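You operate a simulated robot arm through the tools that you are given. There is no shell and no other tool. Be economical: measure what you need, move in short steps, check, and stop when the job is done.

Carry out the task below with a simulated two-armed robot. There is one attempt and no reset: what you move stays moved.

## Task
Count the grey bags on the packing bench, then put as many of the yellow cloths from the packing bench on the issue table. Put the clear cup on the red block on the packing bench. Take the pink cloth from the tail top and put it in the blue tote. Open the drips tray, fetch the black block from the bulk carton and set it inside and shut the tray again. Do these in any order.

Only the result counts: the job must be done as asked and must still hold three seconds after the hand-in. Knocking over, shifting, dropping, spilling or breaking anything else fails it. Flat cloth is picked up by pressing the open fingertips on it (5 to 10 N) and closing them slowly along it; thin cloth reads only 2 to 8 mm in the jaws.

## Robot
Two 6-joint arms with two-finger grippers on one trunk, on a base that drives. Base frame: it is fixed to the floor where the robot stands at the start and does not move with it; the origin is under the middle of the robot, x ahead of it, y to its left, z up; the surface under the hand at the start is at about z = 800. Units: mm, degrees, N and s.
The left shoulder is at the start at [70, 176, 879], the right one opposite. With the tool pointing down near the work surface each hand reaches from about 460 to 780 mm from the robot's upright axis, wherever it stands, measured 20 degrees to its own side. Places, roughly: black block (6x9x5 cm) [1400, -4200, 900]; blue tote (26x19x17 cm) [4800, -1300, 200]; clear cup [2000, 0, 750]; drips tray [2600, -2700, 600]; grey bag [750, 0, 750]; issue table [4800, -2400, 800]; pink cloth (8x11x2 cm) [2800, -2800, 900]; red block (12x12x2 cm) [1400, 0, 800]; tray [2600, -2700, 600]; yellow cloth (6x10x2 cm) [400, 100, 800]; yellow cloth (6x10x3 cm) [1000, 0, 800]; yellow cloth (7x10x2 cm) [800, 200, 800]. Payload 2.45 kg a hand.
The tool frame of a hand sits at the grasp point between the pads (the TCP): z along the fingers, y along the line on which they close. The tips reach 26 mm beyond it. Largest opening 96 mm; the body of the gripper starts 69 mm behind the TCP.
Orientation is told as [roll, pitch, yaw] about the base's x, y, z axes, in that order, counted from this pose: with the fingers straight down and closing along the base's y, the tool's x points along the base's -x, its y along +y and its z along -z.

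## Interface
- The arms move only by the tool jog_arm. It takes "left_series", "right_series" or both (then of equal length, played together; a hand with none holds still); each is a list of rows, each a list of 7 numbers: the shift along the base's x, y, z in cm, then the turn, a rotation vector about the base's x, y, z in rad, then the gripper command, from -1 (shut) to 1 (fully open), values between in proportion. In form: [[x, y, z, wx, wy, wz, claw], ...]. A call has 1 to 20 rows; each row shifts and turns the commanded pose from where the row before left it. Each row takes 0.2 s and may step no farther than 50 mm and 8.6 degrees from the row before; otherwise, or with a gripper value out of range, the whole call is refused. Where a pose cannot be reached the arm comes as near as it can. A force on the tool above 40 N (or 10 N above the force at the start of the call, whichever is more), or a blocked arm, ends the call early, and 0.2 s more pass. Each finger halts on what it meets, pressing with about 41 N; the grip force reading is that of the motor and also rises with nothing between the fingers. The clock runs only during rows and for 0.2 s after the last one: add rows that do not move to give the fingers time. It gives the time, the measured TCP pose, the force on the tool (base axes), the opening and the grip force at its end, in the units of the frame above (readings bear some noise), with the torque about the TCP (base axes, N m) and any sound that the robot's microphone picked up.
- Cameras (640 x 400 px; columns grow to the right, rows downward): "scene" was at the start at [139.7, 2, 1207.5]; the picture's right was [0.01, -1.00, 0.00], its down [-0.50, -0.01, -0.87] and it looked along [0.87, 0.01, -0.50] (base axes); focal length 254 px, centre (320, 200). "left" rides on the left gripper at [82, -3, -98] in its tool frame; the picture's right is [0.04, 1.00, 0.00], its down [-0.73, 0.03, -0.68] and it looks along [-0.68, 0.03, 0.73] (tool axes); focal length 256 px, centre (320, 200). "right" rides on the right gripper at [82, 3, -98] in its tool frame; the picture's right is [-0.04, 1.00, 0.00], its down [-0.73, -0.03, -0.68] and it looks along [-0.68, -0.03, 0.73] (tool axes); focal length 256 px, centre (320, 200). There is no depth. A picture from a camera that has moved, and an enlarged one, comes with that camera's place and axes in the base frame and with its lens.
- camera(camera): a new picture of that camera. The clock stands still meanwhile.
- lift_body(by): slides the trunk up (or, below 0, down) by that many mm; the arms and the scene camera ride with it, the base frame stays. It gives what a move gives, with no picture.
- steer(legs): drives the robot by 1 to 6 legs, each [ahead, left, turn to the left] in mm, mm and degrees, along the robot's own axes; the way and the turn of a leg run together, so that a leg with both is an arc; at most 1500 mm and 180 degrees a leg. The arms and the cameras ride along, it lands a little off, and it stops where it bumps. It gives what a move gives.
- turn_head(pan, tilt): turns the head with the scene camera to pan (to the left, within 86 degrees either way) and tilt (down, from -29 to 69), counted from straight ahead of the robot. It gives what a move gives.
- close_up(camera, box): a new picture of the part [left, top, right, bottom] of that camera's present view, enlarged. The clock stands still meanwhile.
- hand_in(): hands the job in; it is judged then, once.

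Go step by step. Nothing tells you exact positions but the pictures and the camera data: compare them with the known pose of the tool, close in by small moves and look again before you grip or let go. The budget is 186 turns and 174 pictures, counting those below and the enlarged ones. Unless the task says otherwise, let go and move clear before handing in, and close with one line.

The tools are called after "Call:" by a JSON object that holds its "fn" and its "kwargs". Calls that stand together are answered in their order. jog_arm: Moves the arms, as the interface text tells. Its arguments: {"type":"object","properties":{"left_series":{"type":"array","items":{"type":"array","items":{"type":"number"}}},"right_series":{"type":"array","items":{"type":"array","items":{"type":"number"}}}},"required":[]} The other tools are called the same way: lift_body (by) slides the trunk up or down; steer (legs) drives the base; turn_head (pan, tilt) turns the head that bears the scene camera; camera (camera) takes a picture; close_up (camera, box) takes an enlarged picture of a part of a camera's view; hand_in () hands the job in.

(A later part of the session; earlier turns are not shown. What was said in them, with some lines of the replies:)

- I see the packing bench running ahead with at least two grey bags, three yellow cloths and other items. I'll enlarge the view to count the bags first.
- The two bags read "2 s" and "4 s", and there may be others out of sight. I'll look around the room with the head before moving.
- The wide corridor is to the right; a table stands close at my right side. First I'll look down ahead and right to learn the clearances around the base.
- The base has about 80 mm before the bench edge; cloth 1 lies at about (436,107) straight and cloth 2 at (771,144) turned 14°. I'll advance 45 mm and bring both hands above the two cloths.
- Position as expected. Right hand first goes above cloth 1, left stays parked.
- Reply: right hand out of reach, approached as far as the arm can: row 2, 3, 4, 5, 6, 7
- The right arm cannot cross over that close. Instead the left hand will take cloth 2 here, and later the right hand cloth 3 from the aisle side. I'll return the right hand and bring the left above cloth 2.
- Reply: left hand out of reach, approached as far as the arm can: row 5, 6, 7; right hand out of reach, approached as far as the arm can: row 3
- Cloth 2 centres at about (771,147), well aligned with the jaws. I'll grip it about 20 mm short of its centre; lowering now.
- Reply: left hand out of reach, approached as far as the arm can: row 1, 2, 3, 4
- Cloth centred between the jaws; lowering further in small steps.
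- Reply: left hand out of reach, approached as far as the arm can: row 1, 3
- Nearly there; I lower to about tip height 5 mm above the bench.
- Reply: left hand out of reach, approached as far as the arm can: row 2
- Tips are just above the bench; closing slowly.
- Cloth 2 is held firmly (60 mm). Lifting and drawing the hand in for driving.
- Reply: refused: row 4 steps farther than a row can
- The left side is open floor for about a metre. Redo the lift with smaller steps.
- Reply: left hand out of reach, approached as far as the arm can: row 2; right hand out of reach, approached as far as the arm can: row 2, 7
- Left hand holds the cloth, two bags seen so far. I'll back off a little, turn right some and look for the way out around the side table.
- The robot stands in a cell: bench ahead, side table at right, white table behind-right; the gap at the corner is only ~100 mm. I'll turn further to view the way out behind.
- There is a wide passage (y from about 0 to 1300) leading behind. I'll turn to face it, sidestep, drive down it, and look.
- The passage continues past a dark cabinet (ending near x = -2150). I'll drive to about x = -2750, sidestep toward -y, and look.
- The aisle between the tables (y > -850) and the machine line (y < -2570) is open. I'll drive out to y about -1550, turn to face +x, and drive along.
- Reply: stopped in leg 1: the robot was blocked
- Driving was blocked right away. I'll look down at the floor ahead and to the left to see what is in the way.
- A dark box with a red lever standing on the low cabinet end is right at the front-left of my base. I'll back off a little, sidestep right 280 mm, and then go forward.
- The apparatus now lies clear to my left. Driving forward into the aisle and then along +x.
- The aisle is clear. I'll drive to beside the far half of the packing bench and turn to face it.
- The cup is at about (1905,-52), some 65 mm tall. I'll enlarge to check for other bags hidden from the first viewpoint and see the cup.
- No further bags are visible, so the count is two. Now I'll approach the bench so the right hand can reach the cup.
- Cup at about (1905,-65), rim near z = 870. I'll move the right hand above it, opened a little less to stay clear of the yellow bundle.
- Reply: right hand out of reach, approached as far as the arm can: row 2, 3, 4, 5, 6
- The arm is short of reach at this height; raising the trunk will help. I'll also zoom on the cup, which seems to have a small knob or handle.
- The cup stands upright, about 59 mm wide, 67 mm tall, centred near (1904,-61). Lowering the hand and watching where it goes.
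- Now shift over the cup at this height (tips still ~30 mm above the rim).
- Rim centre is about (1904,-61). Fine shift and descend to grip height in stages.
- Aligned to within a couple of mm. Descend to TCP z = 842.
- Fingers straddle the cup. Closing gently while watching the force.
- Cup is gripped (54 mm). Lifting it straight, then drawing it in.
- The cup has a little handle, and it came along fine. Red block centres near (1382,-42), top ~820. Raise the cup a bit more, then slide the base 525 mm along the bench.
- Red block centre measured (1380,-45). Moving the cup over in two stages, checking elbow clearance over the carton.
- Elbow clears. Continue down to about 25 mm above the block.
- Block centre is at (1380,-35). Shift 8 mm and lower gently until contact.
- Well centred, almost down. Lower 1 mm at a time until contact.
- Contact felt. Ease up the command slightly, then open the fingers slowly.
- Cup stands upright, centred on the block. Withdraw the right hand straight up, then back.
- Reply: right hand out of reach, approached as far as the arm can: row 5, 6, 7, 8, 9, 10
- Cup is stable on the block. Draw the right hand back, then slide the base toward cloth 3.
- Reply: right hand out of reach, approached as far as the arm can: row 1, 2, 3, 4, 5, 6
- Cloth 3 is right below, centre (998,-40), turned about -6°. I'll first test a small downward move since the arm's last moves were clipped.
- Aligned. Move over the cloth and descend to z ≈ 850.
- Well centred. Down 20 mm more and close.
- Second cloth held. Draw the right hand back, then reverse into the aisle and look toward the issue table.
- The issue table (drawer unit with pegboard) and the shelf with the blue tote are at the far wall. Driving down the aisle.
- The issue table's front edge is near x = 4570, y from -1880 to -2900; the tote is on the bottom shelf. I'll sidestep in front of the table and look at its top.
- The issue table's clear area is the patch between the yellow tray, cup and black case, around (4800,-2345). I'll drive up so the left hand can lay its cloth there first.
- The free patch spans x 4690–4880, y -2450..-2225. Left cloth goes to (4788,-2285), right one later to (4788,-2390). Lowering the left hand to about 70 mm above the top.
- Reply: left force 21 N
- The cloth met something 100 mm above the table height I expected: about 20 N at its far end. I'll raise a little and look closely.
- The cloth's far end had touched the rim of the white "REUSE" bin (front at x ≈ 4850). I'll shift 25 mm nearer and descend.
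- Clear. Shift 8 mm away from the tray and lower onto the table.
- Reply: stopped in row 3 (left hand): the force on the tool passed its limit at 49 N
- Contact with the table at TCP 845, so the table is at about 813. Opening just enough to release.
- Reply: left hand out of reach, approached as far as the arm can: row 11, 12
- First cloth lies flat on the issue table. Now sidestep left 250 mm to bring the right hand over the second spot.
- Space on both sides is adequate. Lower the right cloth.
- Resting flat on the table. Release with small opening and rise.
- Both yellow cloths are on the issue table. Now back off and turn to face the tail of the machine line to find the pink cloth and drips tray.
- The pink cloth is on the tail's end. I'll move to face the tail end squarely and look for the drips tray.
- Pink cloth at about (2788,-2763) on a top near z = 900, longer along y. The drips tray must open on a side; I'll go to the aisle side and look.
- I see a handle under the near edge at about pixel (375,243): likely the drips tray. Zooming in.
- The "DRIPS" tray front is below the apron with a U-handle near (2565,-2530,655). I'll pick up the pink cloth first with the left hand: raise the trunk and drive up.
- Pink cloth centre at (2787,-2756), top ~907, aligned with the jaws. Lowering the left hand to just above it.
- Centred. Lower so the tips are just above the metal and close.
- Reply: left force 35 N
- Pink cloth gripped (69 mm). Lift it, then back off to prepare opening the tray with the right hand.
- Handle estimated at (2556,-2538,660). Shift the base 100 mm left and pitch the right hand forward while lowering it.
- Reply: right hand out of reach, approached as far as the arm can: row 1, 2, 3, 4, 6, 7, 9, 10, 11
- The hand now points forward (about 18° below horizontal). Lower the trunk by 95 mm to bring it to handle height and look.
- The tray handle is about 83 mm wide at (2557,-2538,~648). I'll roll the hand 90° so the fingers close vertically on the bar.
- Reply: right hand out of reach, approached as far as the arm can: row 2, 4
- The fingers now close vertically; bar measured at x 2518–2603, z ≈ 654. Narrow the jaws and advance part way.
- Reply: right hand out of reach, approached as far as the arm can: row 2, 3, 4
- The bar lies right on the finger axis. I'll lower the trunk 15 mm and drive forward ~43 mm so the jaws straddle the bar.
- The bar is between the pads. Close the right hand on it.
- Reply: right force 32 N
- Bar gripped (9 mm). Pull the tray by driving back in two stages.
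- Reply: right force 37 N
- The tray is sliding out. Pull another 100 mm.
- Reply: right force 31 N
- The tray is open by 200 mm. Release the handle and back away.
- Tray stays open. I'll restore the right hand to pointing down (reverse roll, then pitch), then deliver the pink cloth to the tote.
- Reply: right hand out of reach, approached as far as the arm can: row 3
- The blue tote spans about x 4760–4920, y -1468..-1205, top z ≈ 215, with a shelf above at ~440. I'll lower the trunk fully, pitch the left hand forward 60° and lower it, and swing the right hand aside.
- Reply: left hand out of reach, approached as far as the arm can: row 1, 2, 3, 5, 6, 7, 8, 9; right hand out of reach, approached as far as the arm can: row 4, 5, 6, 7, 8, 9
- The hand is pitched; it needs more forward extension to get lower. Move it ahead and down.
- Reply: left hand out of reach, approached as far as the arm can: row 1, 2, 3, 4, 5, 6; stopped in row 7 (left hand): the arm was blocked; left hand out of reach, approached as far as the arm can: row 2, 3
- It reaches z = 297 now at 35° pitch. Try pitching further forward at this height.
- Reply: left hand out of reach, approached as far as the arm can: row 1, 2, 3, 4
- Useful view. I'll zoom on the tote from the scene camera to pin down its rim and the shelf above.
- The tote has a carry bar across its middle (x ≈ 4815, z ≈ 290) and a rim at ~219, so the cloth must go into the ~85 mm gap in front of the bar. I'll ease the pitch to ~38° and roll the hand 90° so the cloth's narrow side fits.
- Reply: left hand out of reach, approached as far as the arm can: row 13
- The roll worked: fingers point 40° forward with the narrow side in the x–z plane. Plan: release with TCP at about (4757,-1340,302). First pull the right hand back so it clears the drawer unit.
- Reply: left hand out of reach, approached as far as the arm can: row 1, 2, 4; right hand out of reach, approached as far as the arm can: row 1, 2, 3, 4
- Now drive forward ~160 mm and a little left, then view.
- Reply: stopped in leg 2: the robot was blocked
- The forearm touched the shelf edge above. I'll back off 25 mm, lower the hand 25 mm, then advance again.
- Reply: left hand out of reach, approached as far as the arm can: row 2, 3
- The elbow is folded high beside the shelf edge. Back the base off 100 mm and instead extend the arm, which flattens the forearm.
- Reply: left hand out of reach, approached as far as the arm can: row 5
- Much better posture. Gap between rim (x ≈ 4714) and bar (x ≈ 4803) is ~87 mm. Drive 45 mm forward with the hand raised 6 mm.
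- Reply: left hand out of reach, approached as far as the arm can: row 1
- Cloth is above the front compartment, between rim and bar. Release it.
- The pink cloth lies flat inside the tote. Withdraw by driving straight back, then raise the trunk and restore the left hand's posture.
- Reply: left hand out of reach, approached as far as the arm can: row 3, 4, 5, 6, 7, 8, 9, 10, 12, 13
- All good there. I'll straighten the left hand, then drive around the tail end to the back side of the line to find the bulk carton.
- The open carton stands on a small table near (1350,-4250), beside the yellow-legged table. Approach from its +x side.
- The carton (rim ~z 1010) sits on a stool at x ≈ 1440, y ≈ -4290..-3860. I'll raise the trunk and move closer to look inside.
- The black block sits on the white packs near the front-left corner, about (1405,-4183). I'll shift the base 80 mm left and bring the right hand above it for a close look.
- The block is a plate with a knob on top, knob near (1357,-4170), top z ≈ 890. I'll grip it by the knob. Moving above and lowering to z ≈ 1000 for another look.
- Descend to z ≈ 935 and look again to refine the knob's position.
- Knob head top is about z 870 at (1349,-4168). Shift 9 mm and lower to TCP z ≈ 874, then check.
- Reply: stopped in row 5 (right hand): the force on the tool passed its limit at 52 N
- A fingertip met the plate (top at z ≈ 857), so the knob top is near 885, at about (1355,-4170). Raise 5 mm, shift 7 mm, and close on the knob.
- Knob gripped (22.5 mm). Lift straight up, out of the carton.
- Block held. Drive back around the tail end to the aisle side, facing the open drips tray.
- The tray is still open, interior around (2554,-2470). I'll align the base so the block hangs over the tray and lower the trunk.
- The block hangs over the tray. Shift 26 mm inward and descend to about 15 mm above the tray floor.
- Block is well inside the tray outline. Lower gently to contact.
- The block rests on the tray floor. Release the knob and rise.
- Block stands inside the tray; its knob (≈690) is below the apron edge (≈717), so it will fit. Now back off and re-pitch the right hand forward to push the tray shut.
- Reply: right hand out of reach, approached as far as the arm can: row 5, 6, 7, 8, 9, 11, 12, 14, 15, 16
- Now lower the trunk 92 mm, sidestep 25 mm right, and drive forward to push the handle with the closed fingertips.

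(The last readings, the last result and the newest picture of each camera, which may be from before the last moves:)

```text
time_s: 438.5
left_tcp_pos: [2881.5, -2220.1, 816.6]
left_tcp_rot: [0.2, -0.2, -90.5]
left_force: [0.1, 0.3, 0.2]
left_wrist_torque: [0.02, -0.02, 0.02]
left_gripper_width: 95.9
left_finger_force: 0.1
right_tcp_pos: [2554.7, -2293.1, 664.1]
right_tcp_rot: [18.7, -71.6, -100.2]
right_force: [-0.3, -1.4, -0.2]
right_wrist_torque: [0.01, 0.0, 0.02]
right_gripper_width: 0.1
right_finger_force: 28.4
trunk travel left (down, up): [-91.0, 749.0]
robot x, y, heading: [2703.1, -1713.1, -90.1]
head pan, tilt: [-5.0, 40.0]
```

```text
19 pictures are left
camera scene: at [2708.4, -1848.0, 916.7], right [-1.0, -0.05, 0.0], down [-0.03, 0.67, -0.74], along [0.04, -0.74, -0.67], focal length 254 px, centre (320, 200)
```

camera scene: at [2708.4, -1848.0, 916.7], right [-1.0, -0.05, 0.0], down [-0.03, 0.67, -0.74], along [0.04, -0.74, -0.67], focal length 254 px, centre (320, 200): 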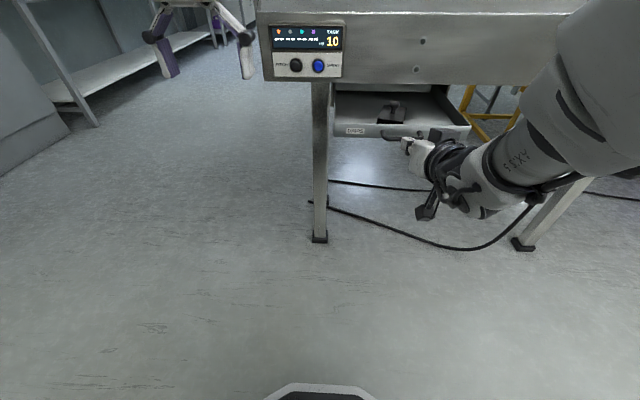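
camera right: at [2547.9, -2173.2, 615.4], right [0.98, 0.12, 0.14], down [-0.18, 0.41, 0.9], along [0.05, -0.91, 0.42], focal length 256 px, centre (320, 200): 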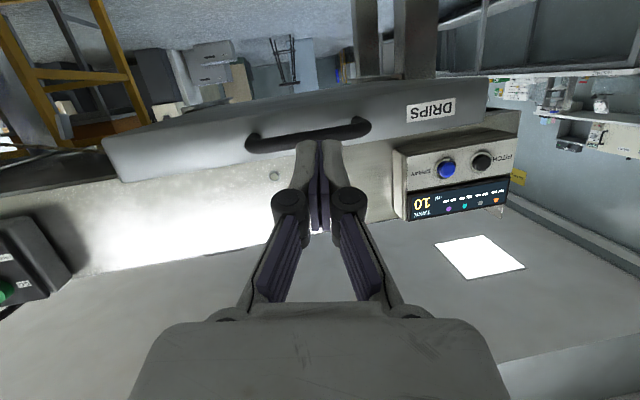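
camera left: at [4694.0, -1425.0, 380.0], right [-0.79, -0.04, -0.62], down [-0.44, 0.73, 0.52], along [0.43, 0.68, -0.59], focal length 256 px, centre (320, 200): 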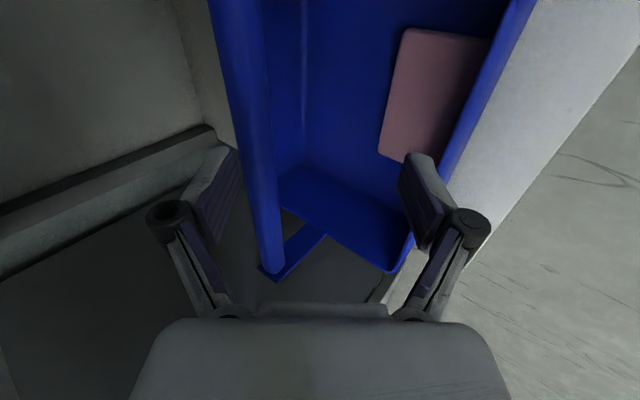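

Tip lines up with the handle (slightly high); lower 6 mm and push forward.

Call:
{"fn": "lift_body", "kwargs": {"by": -6}}

Call:
{"fn": "steer", "kwargs": {"legs": [[60, 0, 0]]}}

Call:
{"fn": "camera", "kwargs": {"camera": "right"}}

```text
time_s: 439.1
left_tcp_pos: [2880.4, -2218.7, 810.8]
left_tcp_rot: [0.1, -0.3, -90.5]
left_force: [-0.1, -0.1, 0.3]
left_wrist_torque: [0.0, 0.0, -0.03]
left_gripper_width: 96.0
left_finger_force: 0.0
right_tcp_pos: [2554.3, -2293.4, 658.9]
right_tcp_rot: [19.5, -71.5, -101.1]
right_force: [-0.3, 0.0, 0.5]
right_wrist_torque: [-0.02, 0.0, 0.0]
right_gripper_width: 0.0
right_finger_force: 29.0
trunk travel left (down, up): [-85.0, 755.0]
robot x, y, heading: [2707.9, -1714.3, -90.1]
head pan, tilt: [-5.0, 40.0]
```

```text
time_s: 440.1
left_tcp_pos: [2881.3, -2280.8, 810.0]
left_tcp_rot: [0.0, -0.2, -90.5]
left_force: [-0.1, -0.1, -0.6]
left_wrist_torque: [-0.03, -0.05, 0.0]
left_gripper_width: 96.2
left_finger_force: 0.1
right_tcp_pos: [2553.2, -2354.1, 657.1]
right_tcp_rot: [19.5, -71.5, -101.2]
right_force: [0.3, 0.1, 0.6]
right_wrist_torque: [0.02, 0.03, -0.02]
right_gripper_width: 0.0
right_finger_force: 28.5
trunk travel left (down, up): [-85.0, 755.0]
robot x, y, heading: [2704.5, -1774.0, -90.0]
head pan, tilt: [-5.0, 40.0]
```

```text
18 pictures are left
camera right: at [2547.3, -2234.2, 609.7], right [0.98, 0.12, 0.14], down [-0.18, 0.41, 0.9], along [0.05, -0.91, 0.42], focal length 256 px, centre (320, 200)
```

right: 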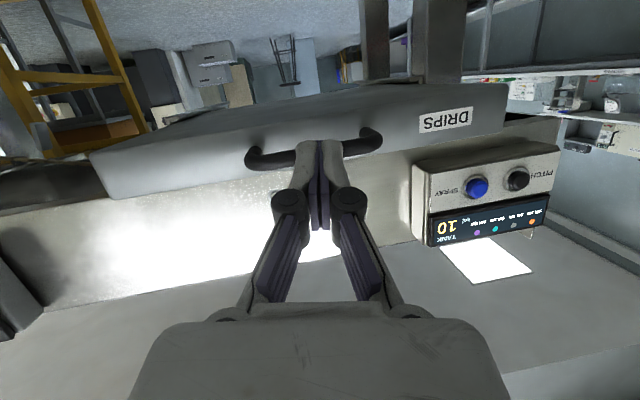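

The tray is moving in with the fingers. Continue 135 mm.

Call:
{"fn": "steer", "kwargs": {"legs": [[130, 0, 0]]}}

Call:
{"fn": "camera", "kwargs": {"camera": "right"}}

Call:
{"fn": "camera", "kwargs": {"camera": "scene"}}

```text
time_s: 441.3
left_tcp_pos: [2880.7, -2409.7, 810.2]
left_tcp_rot: [0.1, -0.3, -90.7]
left_force: [-0.2, 0.1, -0.1]
left_wrist_torque: [-0.02, 0.04, 0.01]
left_gripper_width: 96.1
left_finger_force: 0.0
right_tcp_pos: [2552.4, -2481.8, 658.4]
right_tcp_rot: [20.1, -71.5, -102.0]
right_force: [0.9, -1.4, 0.3]
right_wrist_torque: [-0.04, -0.02, -0.02]
right_gripper_width: 0.1
right_finger_force: 28.8
trunk travel left (down, up): [-85.0, 755.0]
robot x, y, heading: [2701.8, -1902.1, -90.0]
head pan, tilt: [-5.0, 40.0]
```

```text
17 pictures are left
camera right: at [2546.3, -2362.3, 609.8], right [0.98, 0.11, 0.15], down [-0.18, 0.41, 0.9], along [0.04, -0.91, 0.42], focal length 256 px, centre (320, 200)
```

right: 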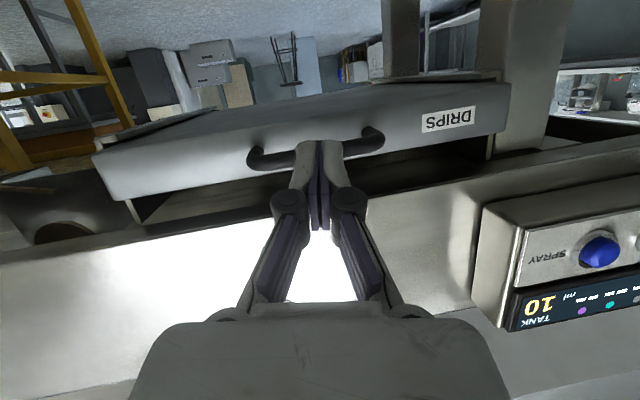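

```text
16 pictures are left
camera scene: at [2704.8, -2038.0, 912.0], right [-1.0, 0.0, 0.0], down [0.0, 0.66, -0.75], along [0.0, -0.75, -0.66], focal length 254 px, centre (320, 200)
```

scene: 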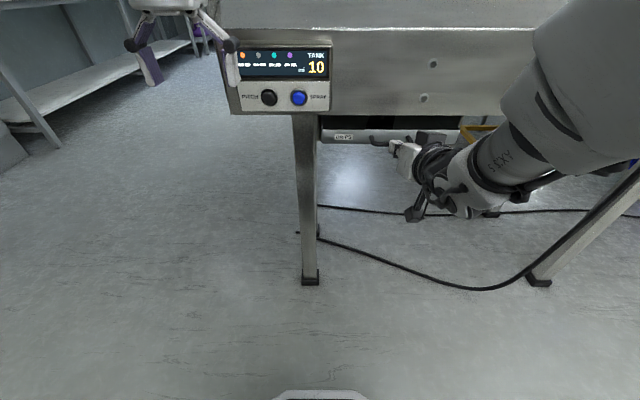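

Nearly shut; about 20–25 mm remain. Push on in small steps.

Call:
{"fn": "steer", "kwargs": {"legs": [[18, 0, 0]]}}

Call:
{"fn": "steer", "kwargs": {"legs": [[10, 0, 0]]}}

Call:
{"fn": "camera", "kwargs": {"camera": "right"}}

```text
time_s: 442.1
left_tcp_pos: [2879.7, -2426.8, 810.7]
left_tcp_rot: [0.1, -0.1, -90.7]
left_force: [0.4, -0.1, -0.7]
left_wrist_torque: [0.03, 0.0, 0.01]
left_gripper_width: 95.9
left_finger_force: 0.0
right_tcp_pos: [2552.5, -2499.8, 658.2]
right_tcp_rot: [20.5, -71.4, -102.2]
right_force: [0.6, 0.6, -0.6]
right_wrist_torque: [0.0, -0.01, -0.01]
right_gripper_width: 0.2
right_finger_force: 28.5
trunk travel left (down, up): [-85.0, 755.0]
robot x, y, heading: [2705.3, -1921.2, -90.0]
head pan, tilt: [-5.0, 40.0]
```

```text
time_s: 442.8
left_tcp_pos: [2880.0, -2437.1, 809.9]
left_tcp_rot: [0.1, -0.2, -90.6]
left_force: [-0.1, 0.4, 0.6]
left_wrist_torque: [0.01, -0.01, 0.01]
left_gripper_width: 95.8
left_finger_force: 0.0
right_tcp_pos: [2552.2, -2510.1, 658.9]
right_tcp_rot: [20.6, -71.3, -102.3]
right_force: [0.1, -0.2, 0.3]
right_wrist_torque: [0.01, -0.01, 0.02]
right_gripper_width: 0.0
right_finger_force: 28.5
trunk travel left (down, up): [-85.0, 755.0]
robot x, y, heading: [2703.6, -1931.3, -90.2]
head pan, tilt: [-5.0, 40.0]
```

```text
15 pictures are left
camera right: at [2545.8, -2390.5, 609.7], right [0.98, 0.11, 0.15], down [-0.18, 0.41, 0.9], along [0.04, -0.91, 0.42], focal length 256 px, centre (320, 200)
```

right: 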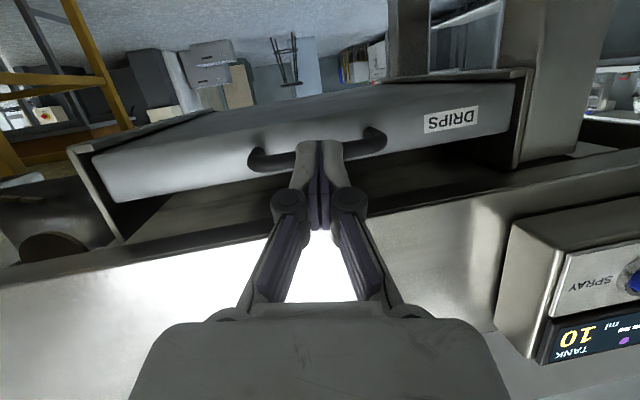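

Call:
{"fn": "steer", "kwargs": {"legs": [[10, 0, 0]]}}

Call:
{"fn": "steer", "kwargs": {"legs": [[10, 0, 0]]}}

Call:
{"fn": "camera", "kwargs": {"camera": "right"}}

```text
time_s: 443.6
left_tcp_pos: [2880.1, -2441.3, 811.7]
left_tcp_rot: [0.2, -0.3, -90.6]
left_force: [-0.4, 0.5, 0.1]
left_wrist_torque: [0.02, 0.01, 0.0]
left_gripper_width: 95.9
left_finger_force: 0.0
right_tcp_pos: [2550.2, -2512.5, 660.1]
right_tcp_rot: [21.3, -71.4, -103.0]
right_force: [4.6, 17.7, 5.5]
right_wrist_torque: [0.0, -0.01, 0.04]
right_gripper_width: 0.0
right_finger_force: 28.7
trunk travel left (down, up): [-85.0, 755.0]
robot x, y, heading: [2708.9, -1944.2, -90.0]
head pan, tilt: [-5.0, 40.0]
stopped in leg 1: the force on the tool passed its limit at 52 N (the readings are from after the stop); the commanded pose is now the measured one
```

```text
time_s: 444.4
left_tcp_pos: [2880.3, -2442.4, 812.8]
left_tcp_rot: [0.1, -0.4, -90.5]
left_force: [0.4, -0.8, 0.6]
left_wrist_torque: [0.0, 0.01, 0.01]
left_gripper_width: 96.2
left_finger_force: 0.0
right_tcp_pos: [2551.2, -2513.3, 659.7]
right_tcp_rot: [21.3, -71.2, -102.9]
right_force: [4.0, 22.0, 9.5]
right_wrist_torque: [0.0, 0.0, 0.05]
right_gripper_width: 0.1
right_finger_force: 27.9
trunk travel left (down, up): [-85.0, 755.0]
robot x, y, heading: [2704.4, -1937.9, -90.2]
head pan, tilt: [-5.0, 40.0]
stopped in leg 1: the force on the tool passed its limit at 57 N (the readings are from after the stop); the commanded pose is now the measured one
```

```text
14 pictures are left
camera right: at [2544.7, -2393.0, 611.8], right [0.98, 0.11, 0.15], down [-0.19, 0.41, 0.89], along [0.04, -0.91, 0.42], focal length 256 px, centre (320, 200)
```

right: 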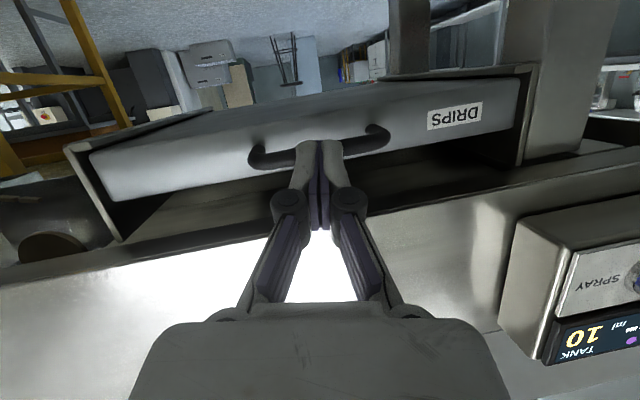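

Firm stop at the original closed position. Back away and check the tray.

Call:
{"fn": "steer", "kwargs": {"legs": [[-250, 0, 0]]}}

Call:
{"fn": "camera", "kwargs": {"camera": "right"}}

Call:
{"fn": "close_up", "kwargs": {"camera": "scene", "box": [240, 60, 480, 210]}}

```text
time_s: 446.2
left_tcp_pos: [2879.7, -2193.7, 810.9]
left_tcp_rot: [0.1, -0.3, -90.7]
left_force: [0.2, 0.5, 0.4]
left_wrist_torque: [-0.01, -0.01, 0.0]
left_gripper_width: 96.0
left_finger_force: 0.1
right_tcp_pos: [2550.8, -2263.5, 656.8]
right_tcp_rot: [21.2, -71.1, -102.7]
right_force: [-0.3, -0.2, -0.8]
right_wrist_torque: [0.03, -0.02, -0.03]
right_gripper_width: 0.0
right_finger_force: 28.4
trunk travel left (down, up): [-85.0, 755.0]
robot x, y, heading: [2708.4, -1688.3, -90.0]
head pan, tilt: [-5.0, 40.0]
```

```text
13 pictures are left
camera right: at [2544.9, -2144.1, 609.8], right [0.98, 0.11, 0.15], down [-0.19, 0.4, 0.9], along [0.04, -0.91, 0.42], focal length 256 px, centre (320, 200)
```

right: 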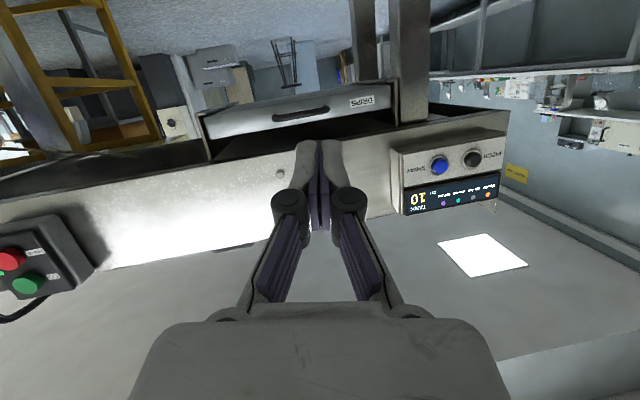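

```text
2.67 times, centred on (360, 135) of scene
camera zoom: at [2699.7, -1822.9, 913.5], right [-1.0, 0.06, 0.0], down [0.04, 0.64, -0.76], along [-0.05, -0.76, -0.65], focal length 678 px, centre (213, 373)
```

zoom: 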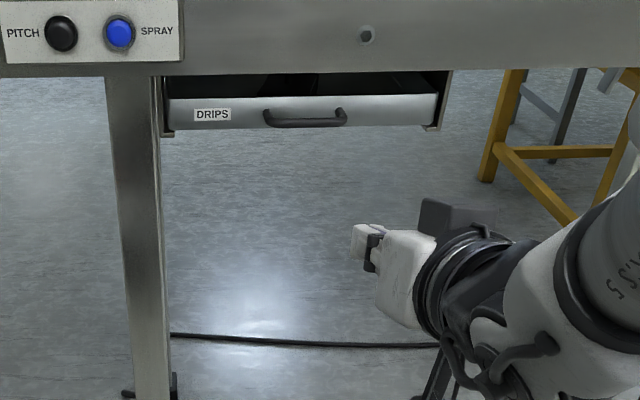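

The drips tray is shut flush with the block inside, and both hands are clear. The yellow cloths, cup and pink cloth were each seen in place, so I'm handing in.

Call:
{"fn": "hand_in", "kwargs": {}}

```text
The job is handed in.
```

The job is handed in. I counted two grey bags and put two yellow cloths on the issue table. The clear cup is on the red block, the pink cloth is in the blue tote, and the black block is in the drips tray, which is shut. On the way, my base bumped the apparatus at the end of the low cabinet, the yellow cloth pressed the rim of the white bin, and my arm touched the tote shelf; I saw no sign that any of these moved.
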